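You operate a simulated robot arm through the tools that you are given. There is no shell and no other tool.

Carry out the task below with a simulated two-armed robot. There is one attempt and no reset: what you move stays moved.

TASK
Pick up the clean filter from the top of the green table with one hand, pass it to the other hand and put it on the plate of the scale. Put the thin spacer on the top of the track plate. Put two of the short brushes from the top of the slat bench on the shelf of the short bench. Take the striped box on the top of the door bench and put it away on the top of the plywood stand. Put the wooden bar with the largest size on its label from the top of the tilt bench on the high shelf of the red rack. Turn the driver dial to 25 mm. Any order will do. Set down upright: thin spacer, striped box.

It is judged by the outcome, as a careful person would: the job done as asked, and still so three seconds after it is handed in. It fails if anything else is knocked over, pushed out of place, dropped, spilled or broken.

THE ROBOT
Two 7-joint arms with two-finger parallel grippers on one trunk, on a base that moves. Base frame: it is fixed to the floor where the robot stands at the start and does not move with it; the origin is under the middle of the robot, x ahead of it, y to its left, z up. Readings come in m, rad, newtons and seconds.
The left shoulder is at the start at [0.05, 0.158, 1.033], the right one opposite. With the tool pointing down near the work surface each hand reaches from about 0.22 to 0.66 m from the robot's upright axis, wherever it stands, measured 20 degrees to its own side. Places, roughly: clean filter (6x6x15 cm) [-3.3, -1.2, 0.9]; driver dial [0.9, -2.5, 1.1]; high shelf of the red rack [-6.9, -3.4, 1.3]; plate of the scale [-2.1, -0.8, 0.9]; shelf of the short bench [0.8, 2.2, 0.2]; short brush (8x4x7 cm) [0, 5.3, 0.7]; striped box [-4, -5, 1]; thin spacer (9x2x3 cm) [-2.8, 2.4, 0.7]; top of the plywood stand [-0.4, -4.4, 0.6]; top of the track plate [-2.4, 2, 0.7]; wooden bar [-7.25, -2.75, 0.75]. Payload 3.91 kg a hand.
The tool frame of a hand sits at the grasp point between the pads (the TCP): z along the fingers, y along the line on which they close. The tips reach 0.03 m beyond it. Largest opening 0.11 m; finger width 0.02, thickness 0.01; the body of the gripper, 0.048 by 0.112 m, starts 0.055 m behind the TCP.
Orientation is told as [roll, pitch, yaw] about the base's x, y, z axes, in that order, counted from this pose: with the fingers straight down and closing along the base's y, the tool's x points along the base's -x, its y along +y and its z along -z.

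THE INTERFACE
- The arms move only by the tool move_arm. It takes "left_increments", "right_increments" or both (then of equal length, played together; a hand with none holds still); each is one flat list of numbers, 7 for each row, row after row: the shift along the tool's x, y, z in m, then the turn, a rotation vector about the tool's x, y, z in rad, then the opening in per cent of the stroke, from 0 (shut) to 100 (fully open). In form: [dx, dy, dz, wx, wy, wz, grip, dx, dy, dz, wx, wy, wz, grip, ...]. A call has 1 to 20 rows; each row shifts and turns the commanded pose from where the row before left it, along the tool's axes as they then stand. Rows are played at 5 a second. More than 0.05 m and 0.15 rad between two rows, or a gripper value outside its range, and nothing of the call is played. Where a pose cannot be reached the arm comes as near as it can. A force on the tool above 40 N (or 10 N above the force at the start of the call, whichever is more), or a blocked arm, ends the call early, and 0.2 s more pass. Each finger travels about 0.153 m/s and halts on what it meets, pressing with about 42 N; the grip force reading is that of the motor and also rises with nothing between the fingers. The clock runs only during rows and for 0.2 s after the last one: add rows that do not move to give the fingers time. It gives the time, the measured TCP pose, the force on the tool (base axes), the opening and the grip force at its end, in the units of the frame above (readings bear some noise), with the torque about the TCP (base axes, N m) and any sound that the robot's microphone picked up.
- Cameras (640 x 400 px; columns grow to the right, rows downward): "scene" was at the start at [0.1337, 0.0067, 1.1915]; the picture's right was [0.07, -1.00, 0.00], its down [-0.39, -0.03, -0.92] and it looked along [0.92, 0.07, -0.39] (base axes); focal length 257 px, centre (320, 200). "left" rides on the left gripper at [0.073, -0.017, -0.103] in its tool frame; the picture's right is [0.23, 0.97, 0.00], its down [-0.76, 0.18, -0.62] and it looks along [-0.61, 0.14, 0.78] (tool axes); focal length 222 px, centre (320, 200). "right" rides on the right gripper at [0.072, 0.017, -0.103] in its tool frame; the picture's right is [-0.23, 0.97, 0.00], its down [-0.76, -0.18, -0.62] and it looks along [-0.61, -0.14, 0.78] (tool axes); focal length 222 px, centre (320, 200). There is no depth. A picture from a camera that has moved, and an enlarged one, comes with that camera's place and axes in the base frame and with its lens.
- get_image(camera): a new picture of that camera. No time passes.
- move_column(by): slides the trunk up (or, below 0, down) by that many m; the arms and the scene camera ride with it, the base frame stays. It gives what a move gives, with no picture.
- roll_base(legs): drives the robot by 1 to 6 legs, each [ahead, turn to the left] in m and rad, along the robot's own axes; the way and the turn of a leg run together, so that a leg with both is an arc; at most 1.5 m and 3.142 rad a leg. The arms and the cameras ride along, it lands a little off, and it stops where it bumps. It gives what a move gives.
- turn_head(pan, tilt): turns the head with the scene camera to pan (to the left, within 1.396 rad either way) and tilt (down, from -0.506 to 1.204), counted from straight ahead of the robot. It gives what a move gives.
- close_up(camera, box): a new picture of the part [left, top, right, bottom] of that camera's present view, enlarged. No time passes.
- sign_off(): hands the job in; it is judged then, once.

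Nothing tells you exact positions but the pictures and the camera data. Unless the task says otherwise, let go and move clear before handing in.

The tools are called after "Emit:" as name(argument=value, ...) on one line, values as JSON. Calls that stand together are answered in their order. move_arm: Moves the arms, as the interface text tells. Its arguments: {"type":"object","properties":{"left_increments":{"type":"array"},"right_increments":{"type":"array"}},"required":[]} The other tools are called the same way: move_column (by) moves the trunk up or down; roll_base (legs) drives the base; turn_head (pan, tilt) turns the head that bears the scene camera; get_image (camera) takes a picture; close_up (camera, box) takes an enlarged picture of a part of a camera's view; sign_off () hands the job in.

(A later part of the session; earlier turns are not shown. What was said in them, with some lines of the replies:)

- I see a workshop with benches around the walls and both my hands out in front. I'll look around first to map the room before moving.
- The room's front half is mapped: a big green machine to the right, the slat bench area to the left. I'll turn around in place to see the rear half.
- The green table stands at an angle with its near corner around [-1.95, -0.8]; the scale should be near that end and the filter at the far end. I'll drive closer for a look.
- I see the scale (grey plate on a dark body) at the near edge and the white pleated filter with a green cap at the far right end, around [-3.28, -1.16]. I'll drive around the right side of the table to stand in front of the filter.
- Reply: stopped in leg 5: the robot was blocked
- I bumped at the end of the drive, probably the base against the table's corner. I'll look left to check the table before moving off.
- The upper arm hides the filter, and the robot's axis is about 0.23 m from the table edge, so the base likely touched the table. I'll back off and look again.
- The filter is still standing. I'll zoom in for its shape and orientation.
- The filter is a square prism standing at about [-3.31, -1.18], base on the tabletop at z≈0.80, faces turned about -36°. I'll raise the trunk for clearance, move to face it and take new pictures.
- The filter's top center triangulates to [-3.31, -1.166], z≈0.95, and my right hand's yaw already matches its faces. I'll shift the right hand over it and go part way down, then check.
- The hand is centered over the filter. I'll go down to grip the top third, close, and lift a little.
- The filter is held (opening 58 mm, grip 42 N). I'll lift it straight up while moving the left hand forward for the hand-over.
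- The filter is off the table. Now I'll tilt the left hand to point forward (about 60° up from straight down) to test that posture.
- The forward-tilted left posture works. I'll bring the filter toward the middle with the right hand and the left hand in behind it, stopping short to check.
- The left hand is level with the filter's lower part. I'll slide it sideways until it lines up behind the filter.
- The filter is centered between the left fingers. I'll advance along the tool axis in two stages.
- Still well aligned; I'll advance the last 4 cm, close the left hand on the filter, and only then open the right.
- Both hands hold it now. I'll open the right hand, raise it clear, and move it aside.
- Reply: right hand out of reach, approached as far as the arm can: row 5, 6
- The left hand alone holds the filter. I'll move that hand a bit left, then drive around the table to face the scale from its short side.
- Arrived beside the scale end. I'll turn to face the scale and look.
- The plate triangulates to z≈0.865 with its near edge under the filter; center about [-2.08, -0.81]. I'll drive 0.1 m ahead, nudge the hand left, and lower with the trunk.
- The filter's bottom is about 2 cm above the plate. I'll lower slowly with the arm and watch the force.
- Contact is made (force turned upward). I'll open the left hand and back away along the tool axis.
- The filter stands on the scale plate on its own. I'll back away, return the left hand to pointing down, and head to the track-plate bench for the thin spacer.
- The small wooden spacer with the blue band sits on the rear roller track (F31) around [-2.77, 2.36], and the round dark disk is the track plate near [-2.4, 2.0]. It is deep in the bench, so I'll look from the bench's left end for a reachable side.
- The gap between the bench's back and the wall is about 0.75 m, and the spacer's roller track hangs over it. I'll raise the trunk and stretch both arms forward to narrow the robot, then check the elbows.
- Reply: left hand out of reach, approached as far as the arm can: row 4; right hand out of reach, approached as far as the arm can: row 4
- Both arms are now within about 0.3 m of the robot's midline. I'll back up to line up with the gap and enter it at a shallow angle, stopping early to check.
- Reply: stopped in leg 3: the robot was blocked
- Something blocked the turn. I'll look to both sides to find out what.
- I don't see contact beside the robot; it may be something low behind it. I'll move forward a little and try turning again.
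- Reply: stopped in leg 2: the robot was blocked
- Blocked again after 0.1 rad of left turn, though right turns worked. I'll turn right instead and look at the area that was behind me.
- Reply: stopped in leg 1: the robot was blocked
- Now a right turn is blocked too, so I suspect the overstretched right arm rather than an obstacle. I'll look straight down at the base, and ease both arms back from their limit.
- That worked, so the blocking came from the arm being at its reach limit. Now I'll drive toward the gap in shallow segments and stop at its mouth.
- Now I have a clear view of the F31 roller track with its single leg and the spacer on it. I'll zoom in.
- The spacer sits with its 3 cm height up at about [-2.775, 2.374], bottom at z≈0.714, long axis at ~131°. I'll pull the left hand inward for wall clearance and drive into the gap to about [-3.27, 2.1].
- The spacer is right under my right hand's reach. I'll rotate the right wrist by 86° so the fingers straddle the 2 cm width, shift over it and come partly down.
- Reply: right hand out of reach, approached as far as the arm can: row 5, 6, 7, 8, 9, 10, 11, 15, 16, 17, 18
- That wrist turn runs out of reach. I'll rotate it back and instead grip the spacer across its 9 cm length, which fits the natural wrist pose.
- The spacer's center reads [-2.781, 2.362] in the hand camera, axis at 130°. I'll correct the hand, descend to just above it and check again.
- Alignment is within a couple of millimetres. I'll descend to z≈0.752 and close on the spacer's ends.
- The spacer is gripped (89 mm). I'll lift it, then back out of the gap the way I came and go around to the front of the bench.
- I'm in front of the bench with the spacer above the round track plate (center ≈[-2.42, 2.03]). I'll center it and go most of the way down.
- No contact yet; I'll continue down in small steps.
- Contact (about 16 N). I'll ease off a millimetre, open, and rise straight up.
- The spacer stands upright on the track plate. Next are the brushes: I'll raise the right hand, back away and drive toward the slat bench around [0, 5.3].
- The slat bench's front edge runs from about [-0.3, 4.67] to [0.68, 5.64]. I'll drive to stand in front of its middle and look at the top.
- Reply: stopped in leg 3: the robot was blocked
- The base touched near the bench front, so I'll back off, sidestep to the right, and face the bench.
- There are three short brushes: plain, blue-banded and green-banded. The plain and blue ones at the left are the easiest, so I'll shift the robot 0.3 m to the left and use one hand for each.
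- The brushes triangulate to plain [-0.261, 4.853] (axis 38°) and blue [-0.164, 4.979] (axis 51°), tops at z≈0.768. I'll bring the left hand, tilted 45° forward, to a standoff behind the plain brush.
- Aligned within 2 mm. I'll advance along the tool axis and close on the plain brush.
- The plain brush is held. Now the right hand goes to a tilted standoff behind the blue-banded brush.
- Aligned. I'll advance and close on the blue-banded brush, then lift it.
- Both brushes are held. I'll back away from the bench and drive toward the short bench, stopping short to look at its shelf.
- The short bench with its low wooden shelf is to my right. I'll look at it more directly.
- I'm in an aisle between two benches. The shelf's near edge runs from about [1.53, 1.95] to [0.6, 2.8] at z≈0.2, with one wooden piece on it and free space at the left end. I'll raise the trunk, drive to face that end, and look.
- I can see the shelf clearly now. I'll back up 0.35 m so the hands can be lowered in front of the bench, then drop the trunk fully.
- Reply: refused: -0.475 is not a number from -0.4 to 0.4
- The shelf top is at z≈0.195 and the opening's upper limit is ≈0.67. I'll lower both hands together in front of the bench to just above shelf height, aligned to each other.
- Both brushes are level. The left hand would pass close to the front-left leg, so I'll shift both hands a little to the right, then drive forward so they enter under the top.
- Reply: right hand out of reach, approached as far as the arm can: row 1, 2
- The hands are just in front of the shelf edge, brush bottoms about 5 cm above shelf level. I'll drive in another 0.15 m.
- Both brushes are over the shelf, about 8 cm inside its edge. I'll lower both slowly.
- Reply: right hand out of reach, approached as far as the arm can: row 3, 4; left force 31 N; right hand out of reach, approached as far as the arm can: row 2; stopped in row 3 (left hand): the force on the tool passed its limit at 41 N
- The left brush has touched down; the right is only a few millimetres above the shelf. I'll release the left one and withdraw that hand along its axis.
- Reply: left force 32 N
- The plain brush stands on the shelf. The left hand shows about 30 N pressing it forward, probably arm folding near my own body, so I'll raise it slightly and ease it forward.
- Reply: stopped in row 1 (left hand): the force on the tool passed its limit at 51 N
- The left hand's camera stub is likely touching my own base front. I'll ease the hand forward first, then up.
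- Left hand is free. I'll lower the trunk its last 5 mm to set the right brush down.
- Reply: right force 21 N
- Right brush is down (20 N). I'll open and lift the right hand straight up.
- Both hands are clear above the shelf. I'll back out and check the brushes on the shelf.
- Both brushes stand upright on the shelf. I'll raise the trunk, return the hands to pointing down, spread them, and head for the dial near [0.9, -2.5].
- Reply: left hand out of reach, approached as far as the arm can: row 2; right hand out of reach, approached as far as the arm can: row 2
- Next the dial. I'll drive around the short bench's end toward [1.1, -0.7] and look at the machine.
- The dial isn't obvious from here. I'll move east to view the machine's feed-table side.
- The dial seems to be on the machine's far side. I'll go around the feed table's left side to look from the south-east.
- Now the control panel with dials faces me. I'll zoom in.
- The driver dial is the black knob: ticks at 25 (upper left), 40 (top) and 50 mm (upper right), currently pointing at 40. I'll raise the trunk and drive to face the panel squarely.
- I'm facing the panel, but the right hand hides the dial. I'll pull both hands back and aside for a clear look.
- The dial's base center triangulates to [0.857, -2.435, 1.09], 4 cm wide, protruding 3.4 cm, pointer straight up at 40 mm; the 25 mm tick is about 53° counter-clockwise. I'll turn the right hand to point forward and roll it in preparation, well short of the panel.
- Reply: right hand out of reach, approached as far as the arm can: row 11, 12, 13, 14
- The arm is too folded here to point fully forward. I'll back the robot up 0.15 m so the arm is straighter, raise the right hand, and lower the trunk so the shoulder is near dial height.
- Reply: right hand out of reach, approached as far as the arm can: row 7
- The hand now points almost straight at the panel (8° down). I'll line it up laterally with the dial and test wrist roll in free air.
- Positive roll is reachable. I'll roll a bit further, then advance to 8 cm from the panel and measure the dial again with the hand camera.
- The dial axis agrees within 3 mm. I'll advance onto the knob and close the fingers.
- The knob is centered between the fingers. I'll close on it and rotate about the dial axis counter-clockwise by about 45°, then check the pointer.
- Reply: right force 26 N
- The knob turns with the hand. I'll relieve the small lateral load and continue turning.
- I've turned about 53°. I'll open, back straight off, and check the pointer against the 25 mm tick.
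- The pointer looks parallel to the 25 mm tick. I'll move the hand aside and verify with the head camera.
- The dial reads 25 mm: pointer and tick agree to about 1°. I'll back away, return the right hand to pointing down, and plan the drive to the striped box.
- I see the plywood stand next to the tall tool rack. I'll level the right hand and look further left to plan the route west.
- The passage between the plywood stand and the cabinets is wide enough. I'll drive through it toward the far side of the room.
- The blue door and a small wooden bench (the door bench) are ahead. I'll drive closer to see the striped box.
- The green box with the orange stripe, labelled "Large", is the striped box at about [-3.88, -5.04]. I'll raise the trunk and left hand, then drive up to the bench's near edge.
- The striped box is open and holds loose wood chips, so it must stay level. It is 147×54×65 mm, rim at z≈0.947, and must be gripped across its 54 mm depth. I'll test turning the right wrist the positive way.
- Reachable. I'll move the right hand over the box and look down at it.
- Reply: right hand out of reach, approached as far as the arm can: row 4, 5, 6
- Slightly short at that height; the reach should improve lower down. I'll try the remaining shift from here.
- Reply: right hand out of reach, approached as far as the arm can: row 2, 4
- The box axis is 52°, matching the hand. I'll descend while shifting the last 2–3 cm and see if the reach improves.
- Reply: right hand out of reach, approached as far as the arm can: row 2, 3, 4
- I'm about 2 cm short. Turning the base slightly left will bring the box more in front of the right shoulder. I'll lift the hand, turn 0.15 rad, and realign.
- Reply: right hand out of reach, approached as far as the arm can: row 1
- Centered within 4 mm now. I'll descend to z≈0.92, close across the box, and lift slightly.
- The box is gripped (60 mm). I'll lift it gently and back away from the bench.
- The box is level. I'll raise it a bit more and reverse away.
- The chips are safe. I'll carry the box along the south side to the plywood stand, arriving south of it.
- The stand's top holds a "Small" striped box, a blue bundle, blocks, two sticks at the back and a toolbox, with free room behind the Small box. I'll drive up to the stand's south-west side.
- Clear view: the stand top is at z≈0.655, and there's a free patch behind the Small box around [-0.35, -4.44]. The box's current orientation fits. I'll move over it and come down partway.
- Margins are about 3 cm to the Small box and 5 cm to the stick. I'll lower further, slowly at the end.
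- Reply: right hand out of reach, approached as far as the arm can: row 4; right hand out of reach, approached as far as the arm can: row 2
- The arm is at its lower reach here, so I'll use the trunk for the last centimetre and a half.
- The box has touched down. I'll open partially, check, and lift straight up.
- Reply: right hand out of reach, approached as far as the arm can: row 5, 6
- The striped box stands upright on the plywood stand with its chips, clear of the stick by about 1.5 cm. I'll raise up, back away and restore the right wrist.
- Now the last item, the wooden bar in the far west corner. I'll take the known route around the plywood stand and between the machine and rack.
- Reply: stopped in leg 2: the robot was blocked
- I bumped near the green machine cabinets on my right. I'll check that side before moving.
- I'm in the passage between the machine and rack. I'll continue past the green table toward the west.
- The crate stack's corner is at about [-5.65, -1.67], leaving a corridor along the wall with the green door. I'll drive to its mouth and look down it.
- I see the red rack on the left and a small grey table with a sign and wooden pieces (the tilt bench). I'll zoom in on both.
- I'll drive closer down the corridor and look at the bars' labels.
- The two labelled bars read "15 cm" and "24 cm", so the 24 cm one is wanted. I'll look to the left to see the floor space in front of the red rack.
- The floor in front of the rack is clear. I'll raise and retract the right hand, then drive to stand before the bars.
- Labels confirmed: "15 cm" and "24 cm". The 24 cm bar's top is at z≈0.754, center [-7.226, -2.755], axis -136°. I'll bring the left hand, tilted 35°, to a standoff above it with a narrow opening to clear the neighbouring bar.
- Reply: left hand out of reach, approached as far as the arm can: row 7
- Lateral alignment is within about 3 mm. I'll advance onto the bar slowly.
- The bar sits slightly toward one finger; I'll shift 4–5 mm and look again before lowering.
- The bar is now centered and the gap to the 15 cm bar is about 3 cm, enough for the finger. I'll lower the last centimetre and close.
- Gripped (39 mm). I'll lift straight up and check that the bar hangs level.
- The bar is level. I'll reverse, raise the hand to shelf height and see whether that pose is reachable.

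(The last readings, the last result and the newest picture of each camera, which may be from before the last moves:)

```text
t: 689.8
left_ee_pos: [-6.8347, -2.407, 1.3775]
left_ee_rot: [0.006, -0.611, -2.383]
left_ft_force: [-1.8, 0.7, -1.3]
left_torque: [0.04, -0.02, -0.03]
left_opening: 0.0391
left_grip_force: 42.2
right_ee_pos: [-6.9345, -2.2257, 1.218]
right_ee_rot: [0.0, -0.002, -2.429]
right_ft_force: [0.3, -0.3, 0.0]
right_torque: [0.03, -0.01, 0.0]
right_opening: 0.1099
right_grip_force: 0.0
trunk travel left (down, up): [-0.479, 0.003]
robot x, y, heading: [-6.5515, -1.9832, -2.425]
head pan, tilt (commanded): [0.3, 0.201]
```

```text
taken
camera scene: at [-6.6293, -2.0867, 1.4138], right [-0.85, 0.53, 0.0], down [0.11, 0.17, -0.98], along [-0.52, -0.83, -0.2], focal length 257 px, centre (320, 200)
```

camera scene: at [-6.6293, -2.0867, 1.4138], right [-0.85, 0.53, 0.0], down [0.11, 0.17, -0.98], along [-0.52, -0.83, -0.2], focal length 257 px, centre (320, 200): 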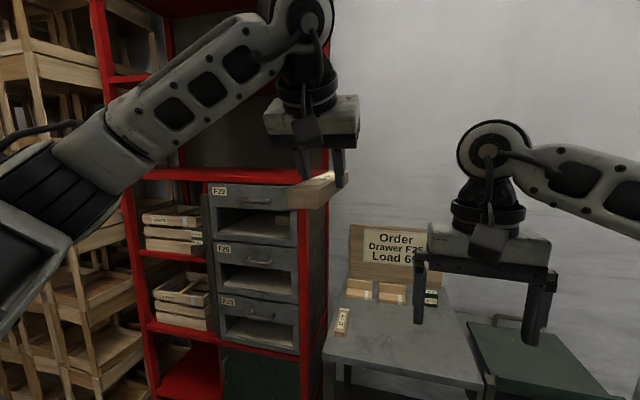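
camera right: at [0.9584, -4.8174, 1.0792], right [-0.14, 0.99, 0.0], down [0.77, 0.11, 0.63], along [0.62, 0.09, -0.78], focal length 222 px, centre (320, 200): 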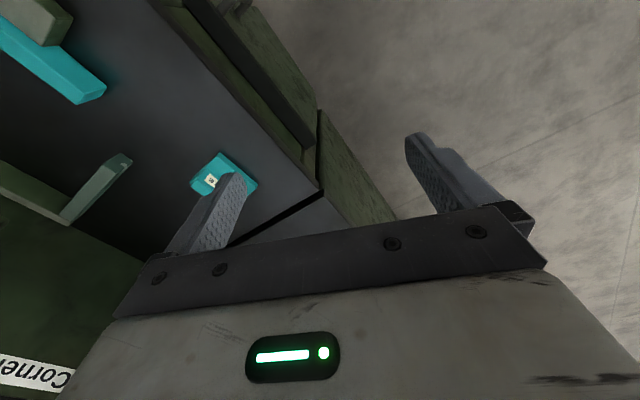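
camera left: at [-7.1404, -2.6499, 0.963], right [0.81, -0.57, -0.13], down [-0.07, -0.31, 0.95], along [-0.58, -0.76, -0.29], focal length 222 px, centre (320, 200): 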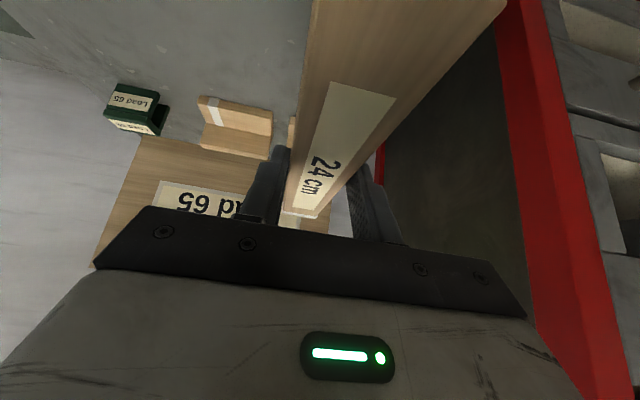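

The high shelf's top is at about z=1.30 and the bar's underside is around 1.34. I'll pull the right hand further back and drive diagonally toward the rack, stopping to check.

Emit:
move_arm(right_increments=[0.03, -0.03, 0, 0, 0, 0, 100, 0.03, -0.03, 0, 0, 0, 0, 100, 0.02, -0.03, 0, 0, 0, 0, 100])

Emit:
roll_base(legs=[[0, 0.605], [0.6, 0]])

Emit:
turn_head(pan=-0.2, tilt=0.2)

Emit:
get_image(camera="scene")

Emit:
get_image(camera="left")

```text
t: 690.6
left_ee_pos: [-6.8333, -2.4073, 1.3785]
left_ee_rot: [0.006, -0.614, -2.384]
left_ft_force: [-0.3, -0.2, -1.6]
left_torque: [0.02, 0.01, -0.02]
left_opening: 0.0391
left_grip_force: 42.1
right_ee_pos: [-6.9336, -2.1051, 1.2155]
right_ee_rot: [-0.002, -0.004, -2.428]
right_ft_force: [0.0, -1.1, -0.3]
right_torque: [-0.05, 0.0, 0.02]
right_opening: 0.11
right_grip_force: 0.2
trunk travel left (down, up): [-0.479, 0.003]
robot x, y, heading: [-6.5547, -1.9819, -2.426]
head pan, tilt (commanded): [0.3, 0.201]
```

```text
t: 695.7
left_ee_pos: [-6.6997, -3.0824, 1.378]
left_ee_rot: [0.006, -0.611, -1.785]
left_ft_force: [-0.1, 0.3, -0.5]
left_torque: [0.02, 0.02, 0.01]
left_opening: 0.039
left_grip_force: 42.1
right_ee_pos: [-6.9517, -2.8894, 1.2161]
right_ee_rot: [-0.002, -0.004, -1.834]
right_ft_force: [-0.1, 0.3, 0.4]
right_torque: [0.03, 0.02, -0.03]
right_opening: 0.11
right_grip_force: 0.0
trunk travel left (down, up): [-0.479, 0.003]
robot x, y, heading: [-6.7048, -2.5677, -1.827]
head pan, tilt (commanded): [0.3, 0.201]
```

```text
t: 696.6
left_ee_pos: [-6.6995, -3.0817, 1.3797]
left_ee_rot: [0.004, -0.612, -1.785]
left_ft_force: [-0.2, 0.6, -1.3]
left_torque: [0.03, 0.01, 0.0]
left_opening: 0.0391
left_grip_force: 41.7
right_ee_pos: [-6.9525, -2.8884, 1.2165]
right_ee_rot: [-0.001, -0.002, -1.831]
right_ft_force: [-0.2, 0.3, -0.6]
right_torque: [0.03, -0.01, -0.01]
right_opening: 0.1099
right_grip_force: 0.1
trunk travel left (down, up): [-0.479, 0.003]
robot x, y, heading: [-6.7067, -2.5713, -1.833]
head pan, tilt (commanded): [-0.201, 0.201]
```

```text
taken
camera scene: at [-6.7561, -2.6927, 1.4138], right [-0.9, 0.44, 0.0], down [0.09, 0.18, -0.98], along [-0.43, -0.88, -0.2], focal length 257 px, centre (320, 200)
```

scene: 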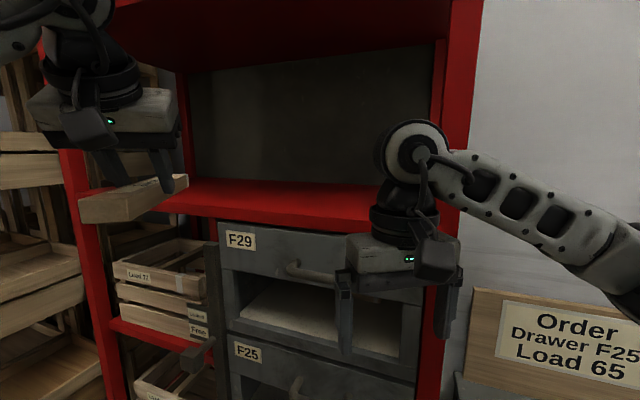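

```text
taken
camera left: at [-6.6921, -2.9623, 1.42], right [0.99, -0.02, -0.13], down [0.11, -0.3, 0.95], along [-0.06, -0.95, -0.29], focal length 222 px, centre (320, 200)
```

left: 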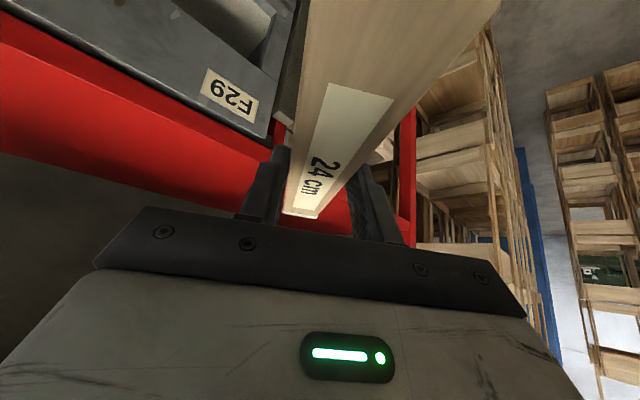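

The compartment is open in front of me: shelf front edge at about f=6.95, 0.42 m deep. I'll pull the right hand back a bit more, creep forward, and turn to face the rack.

Emit:
move_arm(right_increments=[0.03, -0.02, 0.02, 0, 0, 0, 100, 0.03, -0.02, 0.02, 0, 0, 0, 100])

Emit:
roll_base(legs=[[0.05, 0], [0, -0.25]])

Emit:
turn_head(pan=0.1, tilt=0.3)

Emit:
get_image(camera="scene")

Emit:
get_image(camera="left")

```text
t: 697.2
left_ee_pos: [-6.701, -3.0815, 1.3794]
left_ee_rot: [0.006, -0.612, -1.786]
left_ft_force: [0.7, -1.2, -1.3]
left_torque: [-0.02, -0.02, 0.02]
left_opening: 0.0393
left_grip_force: 41.8
right_ee_pos: [-6.9749, -2.82, 1.176]
right_ee_rot: [-0.002, -0.005, -1.833]
right_ft_force: [0.0, -0.6, 1.3]
right_torque: [0.0, -0.02, 0.0]
right_opening: 0.1102
right_grip_force: 0.0
trunk travel left (down, up): [-0.479, 0.003]
robot x, y, heading: [-6.7058, -2.5741, -1.832]
head pan, tilt (commanded): [-0.201, 0.201]
```

```text
t: 699.0
left_ee_pos: [-6.8398, -3.1142, 1.3793]
left_ee_rot: [0.006, -0.613, -2.037]
left_ft_force: [0.0, 0.9, -1.2]
left_torque: [0.03, -0.02, 0.02]
left_opening: 0.0391
left_grip_force: 42.0
right_ee_pos: [-7.0415, -2.7937, 1.1747]
right_ee_rot: [-0.001, -0.001, -2.086]
right_ft_force: [0.0, 0.4, 0.2]
right_torque: [-0.05, -0.01, -0.03]
right_opening: 0.1097
right_grip_force: 0.0
trunk travel left (down, up): [-0.479, 0.003]
robot x, y, heading: [-6.7178, -2.6153, -2.079]
head pan, tilt (commanded): [-0.201, 0.201]
```

```text
t: 699.8
left_ee_pos: [-6.8397, -3.1139, 1.3786]
left_ee_rot: [0.005, -0.611, -2.037]
left_ft_force: [0.0, -0.4, -1.1]
left_torque: [0.04, -0.04, -0.01]
left_opening: 0.0391
left_grip_force: 41.9
right_ee_pos: [-7.0411, -2.7933, 1.1747]
right_ee_rot: [-0.002, -0.003, -2.084]
right_ft_force: [0.2, -0.3, -0.2]
right_torque: [0.0, -0.03, 0.02]
right_opening: 0.1098
right_grip_force: 0.0
trunk travel left (down, up): [-0.479, 0.003]
robot x, y, heading: [-6.7157, -2.6157, -2.082]
head pan, tilt (commanded): [0.099, 0.3]
```

```text
taken
camera scene: at [-6.7739, -2.7383, 1.4046], right [-0.92, 0.4, 0.0], down [0.12, 0.27, -0.96], along [-0.38, -0.88, -0.3], focal length 257 px, centre (320, 200)
```

scene: 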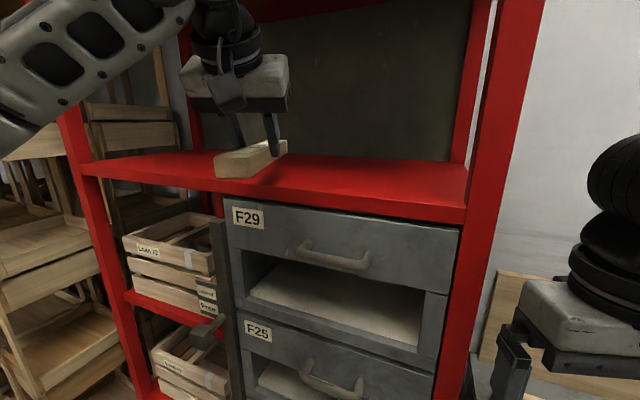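

```text
taken
camera left: at [-6.8023, -3.0008, 1.42], right [0.95, -0.27, -0.13], down [0.04, -0.31, 0.95], along [-0.29, -0.91, -0.29], focal length 222 px, centre (320, 200)
```

left: 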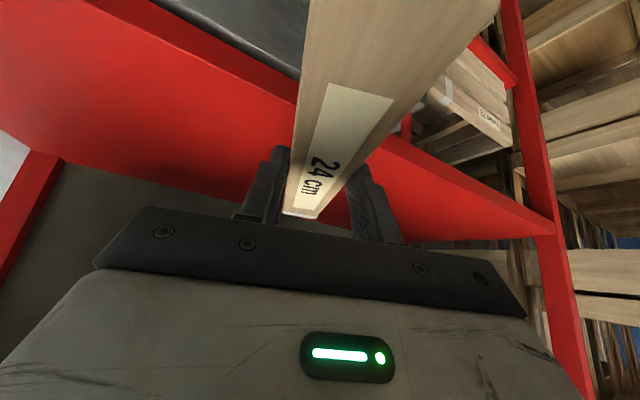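

The bar is over the front of the shelf. I need about 12 cm more: I'll shift the right hand clear of the post, advance the base 5 cm, then extend the left arm.

Emit:
move_arm(right_increments=[0.01, -0.03, 0, 0, 0, 0, 100, 0.01, -0.03, 0, 0, 0, 0, 100])

Emit:
roll_base(legs=[[0.05, 0]])

Emit:
move_arm(left_increments=[-0.0164, 0, 0.0115, 0, 0, 0, 0, -0.0164, 0, 0.0115, 0, 0, 0, 0, -0.0164, 0, 0.0115, 0, 0, 0, 0, -0.0164, 0, 0.0115, 0, 0, 0, 0, 0, 0, 0, 0, 0, 0, 0])

Emit:
get_image(camera="scene")

Emit:
get_image(camera="left")

```text
t: 700.4
left_ee_pos: [-6.8382, -3.1141, 1.3778]
left_ee_rot: [0.005, -0.613, -2.036]
left_ft_force: [0.1, 0.5, -0.5]
left_torque: [0.0, -0.05, -0.01]
left_opening: 0.0395
left_grip_force: 42.3
right_ee_pos: [-7.084, -2.747, 1.1737]
right_ee_rot: [-0.001, -0.004, -2.083]
right_ft_force: [-0.1, 0.6, 0.4]
right_torque: [-0.03, 0.02, 0.03]
right_opening: 0.1099
right_grip_force: 0.1
trunk travel left (down, up): [-0.479, 0.003]
robot x, y, heading: [-6.7256, -2.6137, -2.082]
head pan, tilt (commanded): [0.099, 0.3]
```

```text
t: 701.3
left_ee_pos: [-6.8641, -3.1591, 1.3786]
left_ee_rot: [0.005, -0.611, -2.035]
left_ft_force: [-0.5, -0.4, -1.7]
left_torque: [0.06, -0.03, 0.03]
left_opening: 0.0394
left_grip_force: 41.9
right_ee_pos: [-7.1085, -2.7929, 1.1747]
right_ee_rot: [-0.002, -0.002, -2.082]
right_ft_force: [-0.6, 0.2, 0.2]
right_torque: [0.02, -0.02, -0.01]
right_opening: 0.1099
right_grip_force: 0.0
trunk travel left (down, up): [-0.479, 0.003]
robot x, y, heading: [-6.7438, -2.6654, -2.077]
head pan, tilt (commanded): [0.099, 0.3]
```

```text
t: 702.5
left_ee_pos: [-6.8997, -3.2307, 1.3802]
left_ee_rot: [0.005, -0.613, -2.036]
left_ft_force: [-0.6, -0.7, -0.9]
left_torque: [0.01, -0.01, 0.02]
left_opening: 0.0389
left_grip_force: 41.4
right_ee_pos: [-7.1072, -2.7923, 1.1747]
right_ee_rot: [-0.002, -0.005, -2.081]
right_ft_force: [0.1, 0.6, 0.2]
right_torque: [-0.02, -0.02, 0.04]
right_opening: 0.1099
right_grip_force: 0.0
trunk travel left (down, up): [-0.479, 0.003]
robot x, y, heading: [-6.7443, -2.6649, -2.084]
head pan, tilt (commanded): [0.099, 0.3]
```

```text
taken
camera scene: at [-6.7981, -2.7825, 1.4046], right [-0.92, 0.4, 0.0], down [0.12, 0.27, -0.96], along [-0.38, -0.88, -0.3], focal length 257 px, centre (320, 200)
```

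scene: 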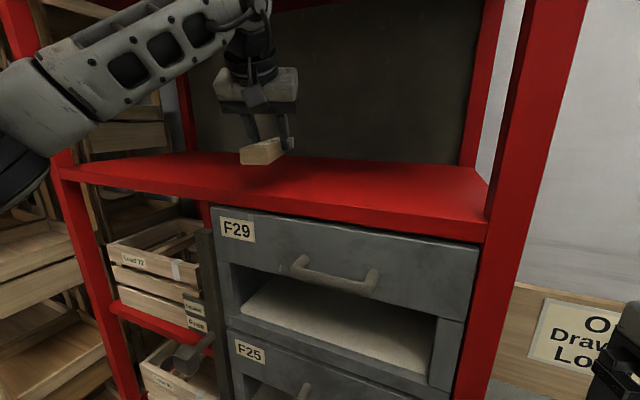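

```text
taken
camera left: at [-6.862, -3.1176, 1.421], right [0.96, -0.27, -0.13], down [0.04, -0.31, 0.95], along [-0.29, -0.91, -0.29], focal length 222 px, centre (320, 200)
```

left: 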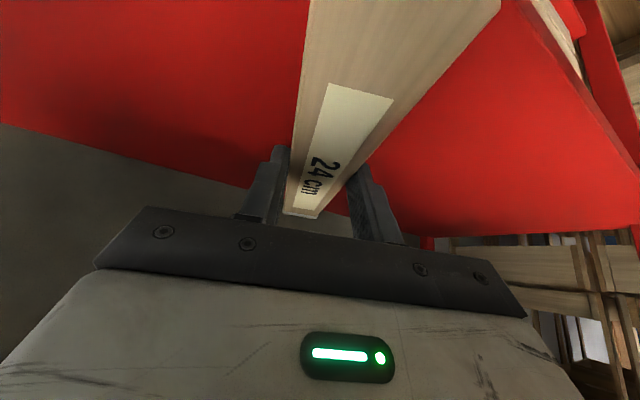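

The bar is fully over the shelf, its near end about 4 cm inside the front edge. I'll lower it slowly.

Emit:
move_arm(left_increments=[0.0057, 0, 0.0082, 0, 0, 0, 0, 0.0057, 0, 0.0082, 0, 0, 0, 0, 0.0029, 0, 0.0041, 0, 0, 0, 0, 0, 0, 0, 0, 0, 0, 0])

Emit:
move_arm(left_increments=[0.0023, 0, 0.0033, 0, 0, 0, 0, 0.0017, 0, 0.0025, 0, 0, 0, 0, 0, 0, 0, 0, 0, 0, 0])

Emit:
close_up(camera="scene", box=[190, 60, 350, 220])

```text
t: 703.5
left_ee_pos: [-6.8996, -3.2308, 1.354]
left_ee_rot: [0.005, -0.612, -2.033]
left_ft_force: [-0.9, 0.3, -1.3]
left_torque: [0.03, 0.01, 0.01]
left_opening: 0.0393
left_grip_force: 42.1
right_ee_pos: [-7.1074, -2.7911, 1.1754]
right_ee_rot: [-0.002, -0.003, -2.083]
right_ft_force: [0.2, 0.7, 0.4]
right_torque: [0.02, -0.04, 0.01]
right_opening: 0.1102
right_grip_force: 0.1
trunk travel left (down, up): [-0.479, 0.003]
robot x, y, heading: [-6.7412, -2.6578, -2.081]
head pan, tilt (commanded): [0.099, 0.3]
```

```text
t: 704.3
left_ee_pos: [-6.8982, -3.2314, 1.3462]
left_ee_rot: [0.007, -0.612, -2.036]
left_ft_force: [-0.1, -0.3, -1.3]
left_torque: [0.01, -0.03, 0.02]
left_opening: 0.0392
left_grip_force: 42.4
right_ee_pos: [-7.1078, -2.7924, 1.1742]
right_ee_rot: [-0.001, -0.003, -2.082]
right_ft_force: [-0.5, 0.0, 0.4]
right_torque: [0.04, -0.01, 0.04]
right_opening: 0.1101
right_grip_force: 0.1
trunk travel left (down, up): [-0.479, 0.003]
robot x, y, heading: [-6.7403, -2.6606, -2.079]
head pan, tilt (commanded): [0.099, 0.3]
```

```text
2.50 times, centred on (270, 140) of scene
camera zoom: at [-6.7983, -2.7825, 1.4045], right [-0.92, 0.4, 0.0], down [0.12, 0.27, -0.96], along [-0.38, -0.88, -0.3], focal length 643 px, centre (445, 350)
```

zoom: 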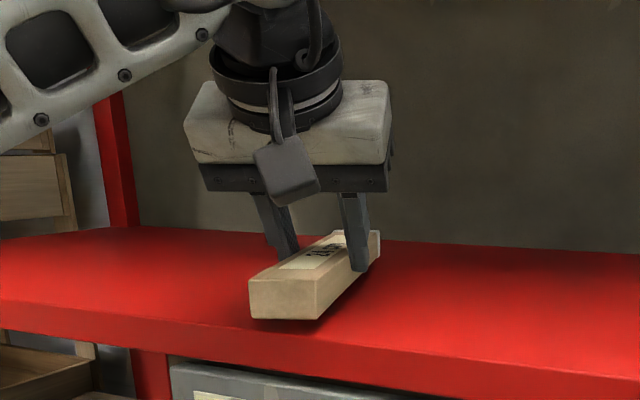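

Emit:
move_arm(left_increments=[0.0017, 0, 0.0025, 0, 0, 0, 0, 0.0011, 0, 0.0016, 0, 0, 0, 0, 0, 0, 0, 0, 0, 0, 0])

Emit:
move_arm(left_increments=[0.0017, 0, 0.0025, 0, 0, 0, 0, 0.0011, 0, 0.0016, 0, 0, 0, 0, 0, 0, 0, 0, 0, 0, 0])

Emit:
move_arm(left_increments=[0.0017, 0, 0.0025, 0, 0, 0, 0, 0, 0, 0, 0, 0, 0, 0])

```text
t: 705.1
left_ee_pos: [-6.899, -3.2299, 1.3407]
left_ee_rot: [0.006, -0.613, -2.034]
left_ft_force: [-0.1, -0.2, -1.4]
left_torque: [0.03, 0.02, -0.01]
left_opening: 0.0388
left_grip_force: 42.1
right_ee_pos: [-7.1086, -2.7923, 1.1748]
right_ee_rot: [0.0, -0.003, -2.082]
right_ft_force: [-0.1, -0.4, -0.8]
right_torque: [0.04, -0.03, -0.02]
right_opening: 0.1099
right_grip_force: 0.1
trunk travel left (down, up): [-0.479, 0.003]
robot x, y, heading: [-6.7413, -2.6621, -2.081]
head pan, tilt (commanded): [0.099, 0.3]
```

```text
t: 705.9
left_ee_pos: [-6.8987, -3.2296, 1.337]
left_ee_rot: [0.005, -0.613, -2.036]
left_ft_force: [-0.9, 0.0, -0.6]
left_torque: [-0.04, 0.02, -0.04]
left_opening: 0.0391
left_grip_force: 41.8
right_ee_pos: [-7.1077, -2.7928, 1.1733]
right_ee_rot: [-0.002, -0.003, -2.083]
right_ft_force: [-0.4, -0.5, 0.3]
right_torque: [0.01, 0.01, -0.04]
right_opening: 0.1101
right_grip_force: 0.1
trunk travel left (down, up): [-0.479, 0.003]
robot x, y, heading: [-6.7447, -2.659, -2.081]
head pan, tilt (commanded): [0.099, 0.3]
```

```text
t: 706.5
left_ee_pos: [-6.8989, -3.2295, 1.3363]
left_ee_rot: [0.003, -0.619, -2.03]
left_ft_force: [-1.4, -5.9, 17.2]
left_torque: [0.67, -0.12, -0.03]
left_opening: 0.0393
left_grip_force: 41.8
right_ee_pos: [-7.1073, -2.7925, 1.1754]
right_ee_rot: [-0.001, -0.006, -2.082]
right_ft_force: [-0.4, -0.2, -0.3]
right_torque: [0.01, 0.0, 0.01]
right_opening: 0.1101
right_grip_force: 0.1
trunk travel left (down, up): [-0.479, 0.003]
robot x, y, heading: [-6.7408, -2.6594, -2.077]
head pan, tilt (commanded): [0.099, 0.3]
```

The bar is down (17 N). I'll ease off, open, and withdraw the hand up and back.

Emit:
move_arm(left_increments=[-0.0006, 0, -0.0008, 0, 0, 0, 0, 0, 0, 0, 0, 0, 0, 45, 0, 0, 0, 0, 0, 0, 62, 0, 0, 0, 0, 0, 0, 65, 0, 0, -0.02, 0, 0, 0, 65, 0, 0, -0.03, 0, 0, 0, 65, 0, 0, -0.03, 0, 0, 0, 65, 0, 0, 0, 0, 0, 0, 65])

Emit:
get_image(camera="scene")

Emit:
get_image(camera="left")

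```text
t: 708.3
left_ee_pos: [-6.8772, -3.1886, 1.3995]
left_ee_rot: [0.004, -0.61, -2.036]
left_ft_force: [-0.7, 0.2, -0.7]
left_torque: [-0.02, -0.01, 0.01]
left_opening: 0.0715
left_grip_force: 0.0
right_ee_pos: [-7.1075, -2.7924, 1.1747]
right_ee_rot: [-0.002, -0.004, -2.082]
right_ft_force: [1.0, 0.1, -0.4]
right_torque: [-0.03, 0.02, 0.0]
right_opening: 0.1101
right_grip_force: 0.0
trunk travel left (down, up): [-0.479, 0.003]
robot x, y, heading: [-6.7454, -2.6643, -2.083]
head pan, tilt (commanded): [0.099, 0.3]
```

```text
taken
camera scene: at [-6.7984, -2.7828, 1.4045], right [-0.92, 0.4, 0.0], down [0.12, 0.27, -0.96], along [-0.38, -0.88, -0.3], focal length 257 px, centre (320, 200)
```

scene: 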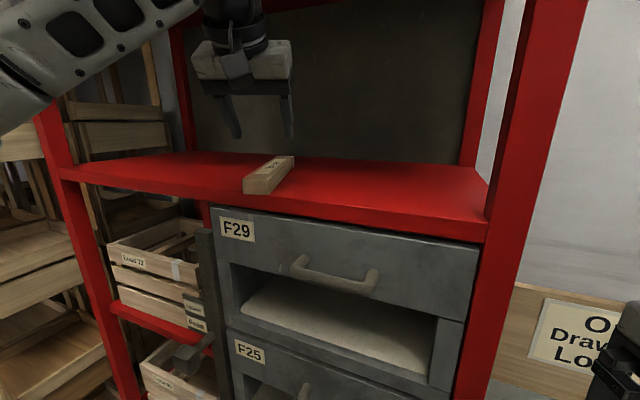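

```text
taken
camera left: at [-6.84, -3.0745, 1.4426], right [0.96, -0.27, -0.13], down [0.04, -0.32, 0.95], along [-0.29, -0.91, -0.29], focal length 222 px, centre (320, 200)
```

left: 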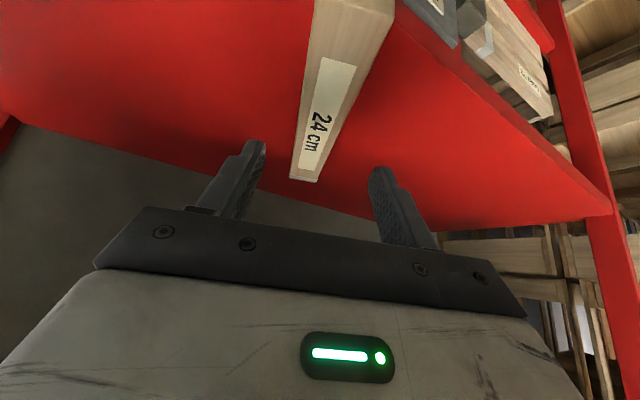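

Emit:
close_up(camera="scene", box=[200, 130, 320, 230])

Emit:
close_up(camera="left", box=[220, 0, 480, 200])

```text
4.00 times, centred on (260, 180) of scene
camera zoom: at [-6.7984, -2.7828, 1.4045], right [-0.92, 0.4, 0.0], down [0.12, 0.27, -0.96], along [-0.38, -0.88, -0.3], focal length 1029 px, centre (560, 280)
```

zoom: 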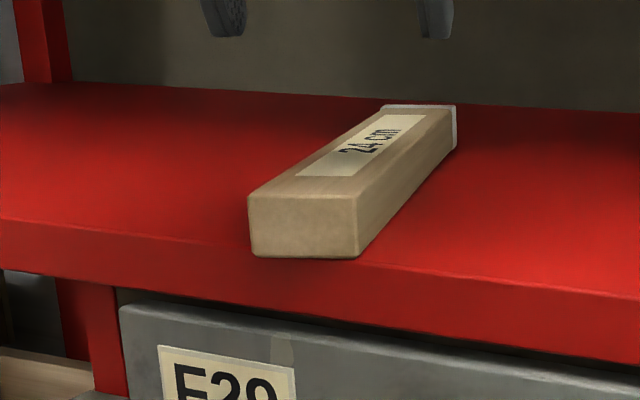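

```text
2.00 times, centred on (350, 100) of left
camera zoom: at [-6.84, -3.0745, 1.4426], right [0.96, -0.27, -0.13], down [0.04, -0.32, 0.95], along [-0.29, -0.91, -0.29], focal length 444 px, centre (260, 400)
```

zoom: 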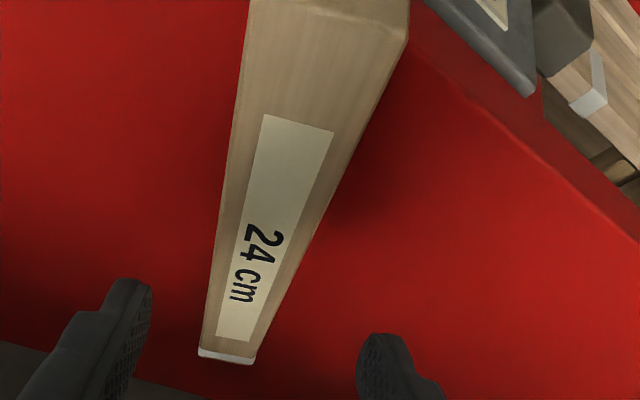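

The bar's near end sits right at the shelf's front edge. I'll close the fingers, bring them in front of the bar's end, and push it a few centimetres further in.

Emit:
move_arm(left_increments=[0.0248, 0, -0.0174, 0, 0, 0, 30, 0.0248, 0, -0.0174, 0, 0, 0, 0, 0.0248, 0, -0.0174, 0, 0, 0, 0, 0, 0, 0, 0, 0, 0, 0])

Emit:
move_arm(left_increments=[0.0143, 0, 0.0205, 0, 0, 0, 0, 0.0143, 0, 0.0205, 0, 0, 0, 0, 0, 0, 0, 0, 0, 0, 0])

Emit:
get_image(camera="scene")

Emit:
close_up(camera="scene", box=[190, 90, 350, 220])

Emit:
get_image(camera="left")

```text
t: 709.3
left_ee_pos: [-6.8362, -3.1082, 1.4012]
left_ee_rot: [0.006, -0.613, -2.034]
left_ft_force: [0.6, -0.2, -0.5]
left_torque: [0.0, 0.01, 0.0]
left_opening: 0.0001
left_grip_force: 37.2
right_ee_pos: [-7.1083, -2.7933, 1.1735]
right_ee_rot: [-0.002, -0.004, -2.082]
right_ft_force: [-0.5, 0.2, 0.5]
right_torque: [0.0, -0.03, 0.01]
right_opening: 0.1099
right_grip_force: 0.0
trunk travel left (down, up): [-0.479, 0.003]
robot x, y, heading: [-6.7401, -2.6571, -2.077]
head pan, tilt (commanded): [0.099, 0.3]
```

```text
t: 710.1
left_ee_pos: [-6.8375, -3.1071, 1.3497]
left_ee_rot: [0.005, -0.611, -2.036]
left_ft_force: [-0.5, -0.1, -0.2]
left_torque: [0.04, 0.01, -0.02]
left_opening: 0.0
left_grip_force: 37.7
right_ee_pos: [-7.1078, -2.7921, 1.1746]
right_ee_rot: [-0.001, -0.005, -2.083]
right_ft_force: [0.0, 0.5, -0.2]
right_torque: [0.0, 0.02, -0.02]
right_opening: 0.11
right_grip_force: 0.0
trunk travel left (down, up): [-0.479, 0.003]
robot x, y, heading: [-6.7431, -2.6623, -2.077]
head pan, tilt (commanded): [0.099, 0.3]
```

```text
taken
camera scene: at [-6.7983, -2.7824, 1.4046], right [-0.92, 0.4, 0.0], down [0.12, 0.27, -0.96], along [-0.38, -0.88, -0.3], focal length 257 px, centre (320, 200)
```

scene: 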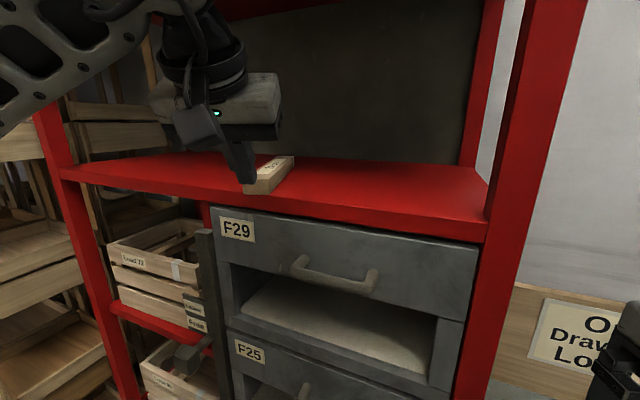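

```text
3.08 times, centred on (270, 155) of scene
camera zoom: at [-6.7983, -2.7824, 1.4046], right [-0.92, 0.4, 0.0], down [0.12, 0.27, -0.96], along [-0.38, -0.88, -0.3], focal length 792 px, centre (474, 338)
```

zoom: 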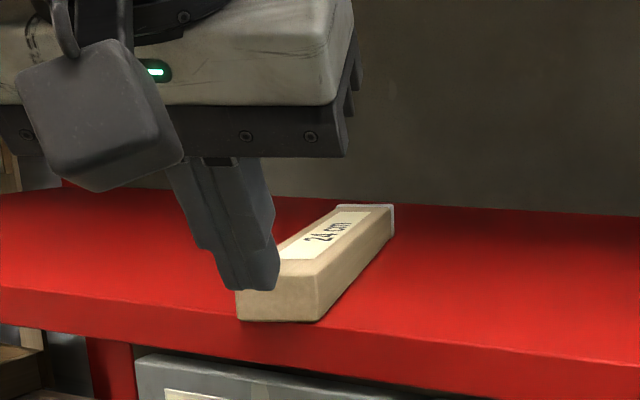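

```text
taken
camera left: at [-6.8011, -2.9948, 1.3922], right [0.96, -0.27, -0.13], down [0.04, -0.31, 0.95], along [-0.29, -0.91, -0.29], focal length 222 px, centre (320, 200)
```

left: 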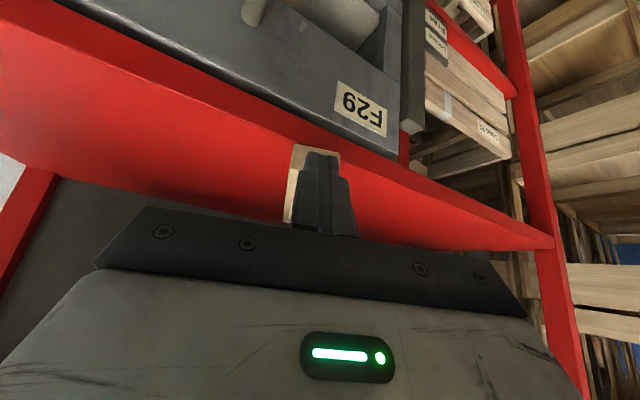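

Emit:
move_arm(left_increments=[0.0046, -0.008, 0.0065, 0, 0, 0, 0, -0.0123, 0, 0.0086, 0, 0, 0, 0, -0.0123, 0, 0.0086, 0, 0, 0, 0, 0, 0, 0, 0, 0, 0, 0])

Emit:
close_up(camera="scene", box=[190, 90, 350, 220])

Emit:
close_up(camera="left", box=[240, 100, 420, 240])

```text
t: 711.1
left_ee_pos: [-6.8601, -3.1319, 1.3434]
left_ee_rot: [0.005, -0.614, -2.035]
left_ft_force: [-0.2, 0.1, 1.4]
left_torque: [-0.02, -0.02, -0.01]
left_opening: 0.0003
left_grip_force: 37.8
right_ee_pos: [-7.1078, -2.7922, 1.1751]
right_ee_rot: [-0.003, -0.005, -2.083]
right_ft_force: [-0.6, 0.4, 0.0]
right_torque: [-0.03, 0.0, -0.01]
right_opening: 0.1098
right_grip_force: 0.1
trunk travel left (down, up): [-0.479, 0.003]
robot x, y, heading: [-6.7455, -2.6611, -2.084]
head pan, tilt (commanded): [0.099, 0.3]
```

```text
3.08 times, centred on (270, 155) of scene
camera zoom: at [-6.7982, -2.7822, 1.4046], right [-0.92, 0.4, 0.0], down [0.12, 0.27, -0.96], along [-0.38, -0.88, -0.3], focal length 792 px, centre (474, 338)
```

zoom: 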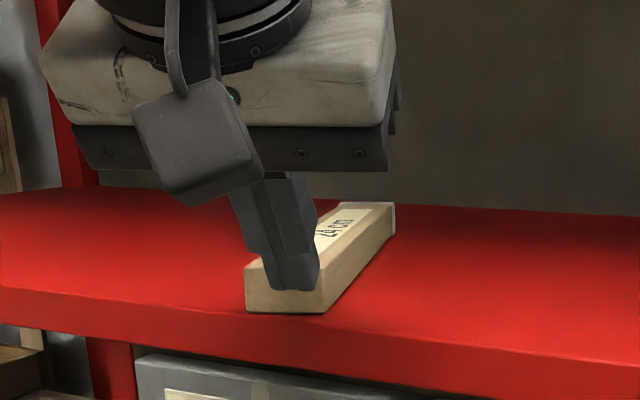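

```text
2.86 times, centred on (330, 170) of left
camera zoom: at [-6.8231, -3.0183, 1.3849], right [0.96, -0.27, -0.13], down [0.04, -0.31, 0.95], along [-0.29, -0.91, -0.29], focal length 635 px, centre (291, 286)
```

zoom: 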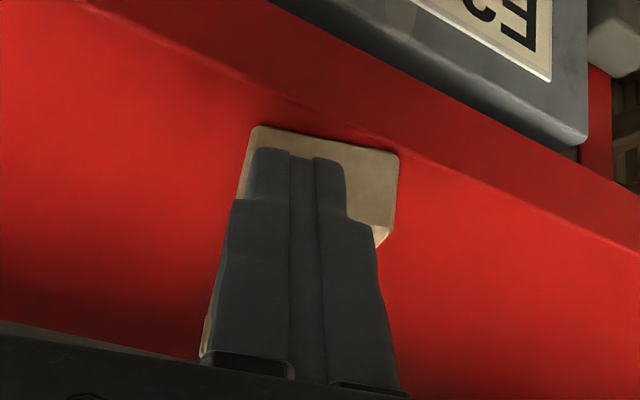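

Contact made and the bar is sliding in. I'll push about 5 cm more.

Emit:
move_arm(left_increments=[-0.0102, 0.003, 0.0072, 0, 0, 0, 0, -0.0102, 0, 0.0072, 0, 0, 0, 0, -0.0102, 0, 0.0072, 0, 0, 0, 0, -0.0102, 0, 0.0072, 0, 0, 0, 0, 0, 0, 0, 0, 0, 0, 0])

Emit:
close_up(camera="scene", box=[190, 90, 350, 220])

Emit:
close_up(camera="left", box=[240, 100, 420, 240])

```text
t: 712.3
left_ee_pos: [-6.878, -3.1784, 1.3436]
left_ee_rot: [0.005, -0.614, -2.035]
left_ft_force: [0.1, 0.0, 3.6]
left_torque: [-0.11, 0.02, 0.03]
left_opening: 0.0
left_grip_force: 37.7
right_ee_pos: [-7.1072, -2.792, 1.1746]
right_ee_rot: [-0.003, -0.004, -2.083]
right_ft_force: [-0.2, -0.6, -0.1]
right_torque: [-0.02, 0.01, 0.01]
right_opening: 0.11
right_grip_force: 0.0
trunk travel left (down, up): [-0.479, 0.003]
robot x, y, heading: [-6.7451, -2.6602, -2.077]
head pan, tilt (commanded): [0.099, 0.3]
```

```text
3.08 times, centred on (270, 155) of scene
camera zoom: at [-6.7981, -2.7819, 1.4047], right [-0.92, 0.4, 0.0], down [0.12, 0.27, -0.96], along [-0.38, -0.88, -0.3], focal length 792 px, centre (474, 338)
```

zoom: 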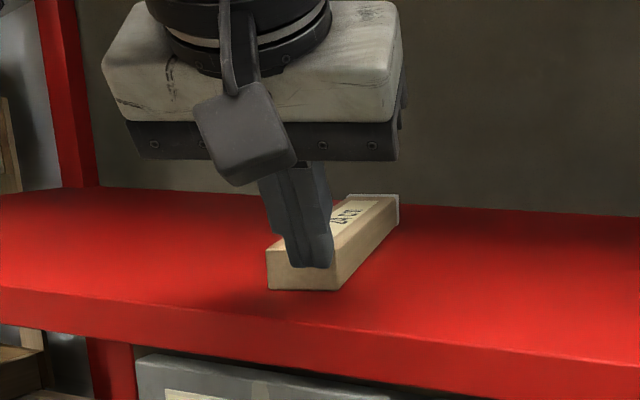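

```text
2.86 times, centred on (330, 170) of left
camera zoom: at [-6.8411, -3.0638, 1.3848], right [0.96, -0.27, -0.13], down [0.04, -0.31, 0.95], along [-0.29, -0.91, -0.29], focal length 635 px, centre (291, 286)
```

zoom: 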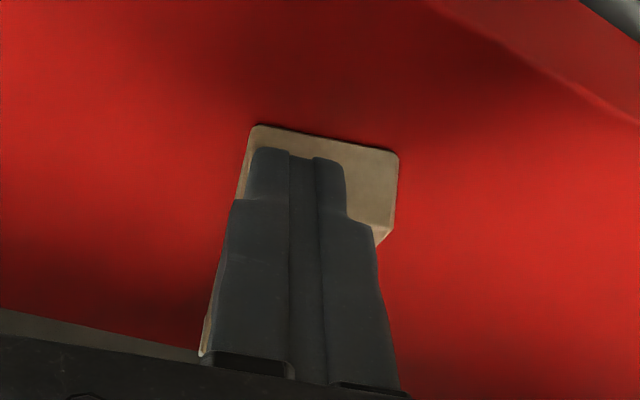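

The bar is now about 5 cm inside the edge. I'll withdraw the hand and back away to verify.

Emit:
move_arm(left_increments=[0.0164, 0, -0.0115, 0, 0, 0, 0, 0.0164, 0, -0.0115, 0, 0, 0, 0, 0.01, 0, -0.03, 0, 0, 0, 0, 0.01, 0, -0.03, 0, 0, 0, 0])

Emit:
roll_base(legs=[[-0.35, 0]])

Emit:
get_image(camera="scene")

Emit:
close_up(camera="scene", box=[200, 120, 360, 230])

```text
t: 713.3
left_ee_pos: [-6.8382, -3.0969, 1.3786]
left_ee_rot: [0.005, -0.611, -2.036]
left_ft_force: [-0.1, 0.0, -0.9]
left_torque: [-0.01, 0.0, 0.01]
left_opening: 0.0
left_grip_force: 37.8
right_ee_pos: [-7.1077, -2.7913, 1.174]
right_ee_rot: [-0.003, -0.005, -2.084]
right_ft_force: [-0.7, -0.2, -0.6]
right_torque: [0.0, 0.02, 0.02]
right_opening: 0.1102
right_grip_force: 0.1
trunk travel left (down, up): [-0.479, 0.003]
robot x, y, heading: [-6.7443, -2.6614, -2.08]
head pan, tilt (commanded): [0.099, 0.3]
```

```text
t: 715.6
left_ee_pos: [-6.6679, -2.7885, 1.3797]
left_ee_rot: [0.005, -0.614, -2.039]
left_ft_force: [-0.5, 0.7, 0.7]
left_torque: [0.0, 0.0, 0.03]
left_opening: 0.0
left_grip_force: 37.2
right_ee_pos: [-6.9361, -2.4827, 1.1742]
right_ee_rot: [0.0, -0.005, -2.087]
right_ft_force: [0.3, 0.2, 0.1]
right_torque: [-0.02, 0.0, 0.0]
right_opening: 0.11
right_grip_force: 0.0
trunk travel left (down, up): [-0.479, 0.003]
robot x, y, heading: [-6.567, -2.3576, -2.08]
head pan, tilt (commanded): [0.099, 0.3]
```

```text
taken
camera scene: at [-6.6262, -2.4738, 1.4046], right [-0.92, 0.4, 0.0], down [0.12, 0.27, -0.96], along [-0.38, -0.88, -0.3], focal length 257 px, centre (320, 200)
```

scene: 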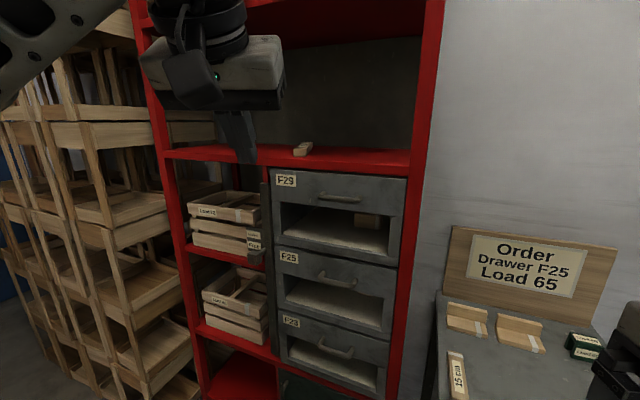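

```text
3.64 times, centred on (280, 175) of scene
camera zoom: at [-6.6262, -2.4738, 1.4046], right [-0.92, 0.4, 0.0], down [0.12, 0.27, -0.96], along [-0.38, -0.88, -0.3], focal length 936 px, centre (466, 291)
```

zoom: 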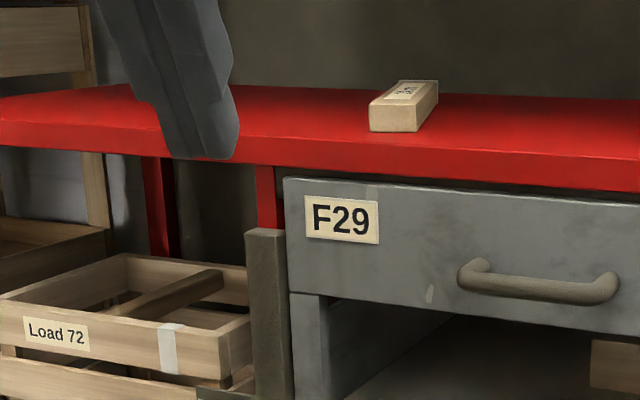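

All six jobs are done, and nothing is left in either hand. The filter is on the scale plate, the spacer is upright on the track plate, two brushes are on the short bench shelf, and the striped box is upright on the plywood stand. The 24 cm bar is on the red rack's high shelf and the dial is at 25 mm. Both hands are clear, so I'm handing in.

Emit:
sign_off()

```text
The job is handed in.
```

I finished all six jobs and handed them in; both hands were empty and clear. I checked each one with the cameras right after doing it. I didn't go back at the end to look at the earlier ones again.

| Job | Where it ended up |
|---|---|
| Clean filter | Picked up with the right hand, passed in the air to the left, and standing on the scale plate |
| Thin spacer | Upright on the round track plate |
| Short brushes | The plain and blue-banded ones standing on the short bench's shelf |
| Striped box ("Large") | Upright on the plywood stand behind the "Small" box, wood chips still inside, about 1.5 cm from a stick |
| Wooden bar | The labelled bars read 15 cm and 24 cm; the 24 cm one is on the red rack's shelf at about 1.3 m |
| Driver dial | Turned from 40 mm to 25 mm; the pointer is about 1° off the tick |

- **Bumps:** while driving, the robot was stopped by contact near the green table, the slat bench, and the green cabinets south of the plywood stand. I saw nothing knocked over or moved at any of them, but I had no clear earlier view of the cabinets to compare with.
- **Wooden bar:** I first set it down with its near end right at the shelf's front edge. I then pushed it in, and it now sits about 5 cm inside.
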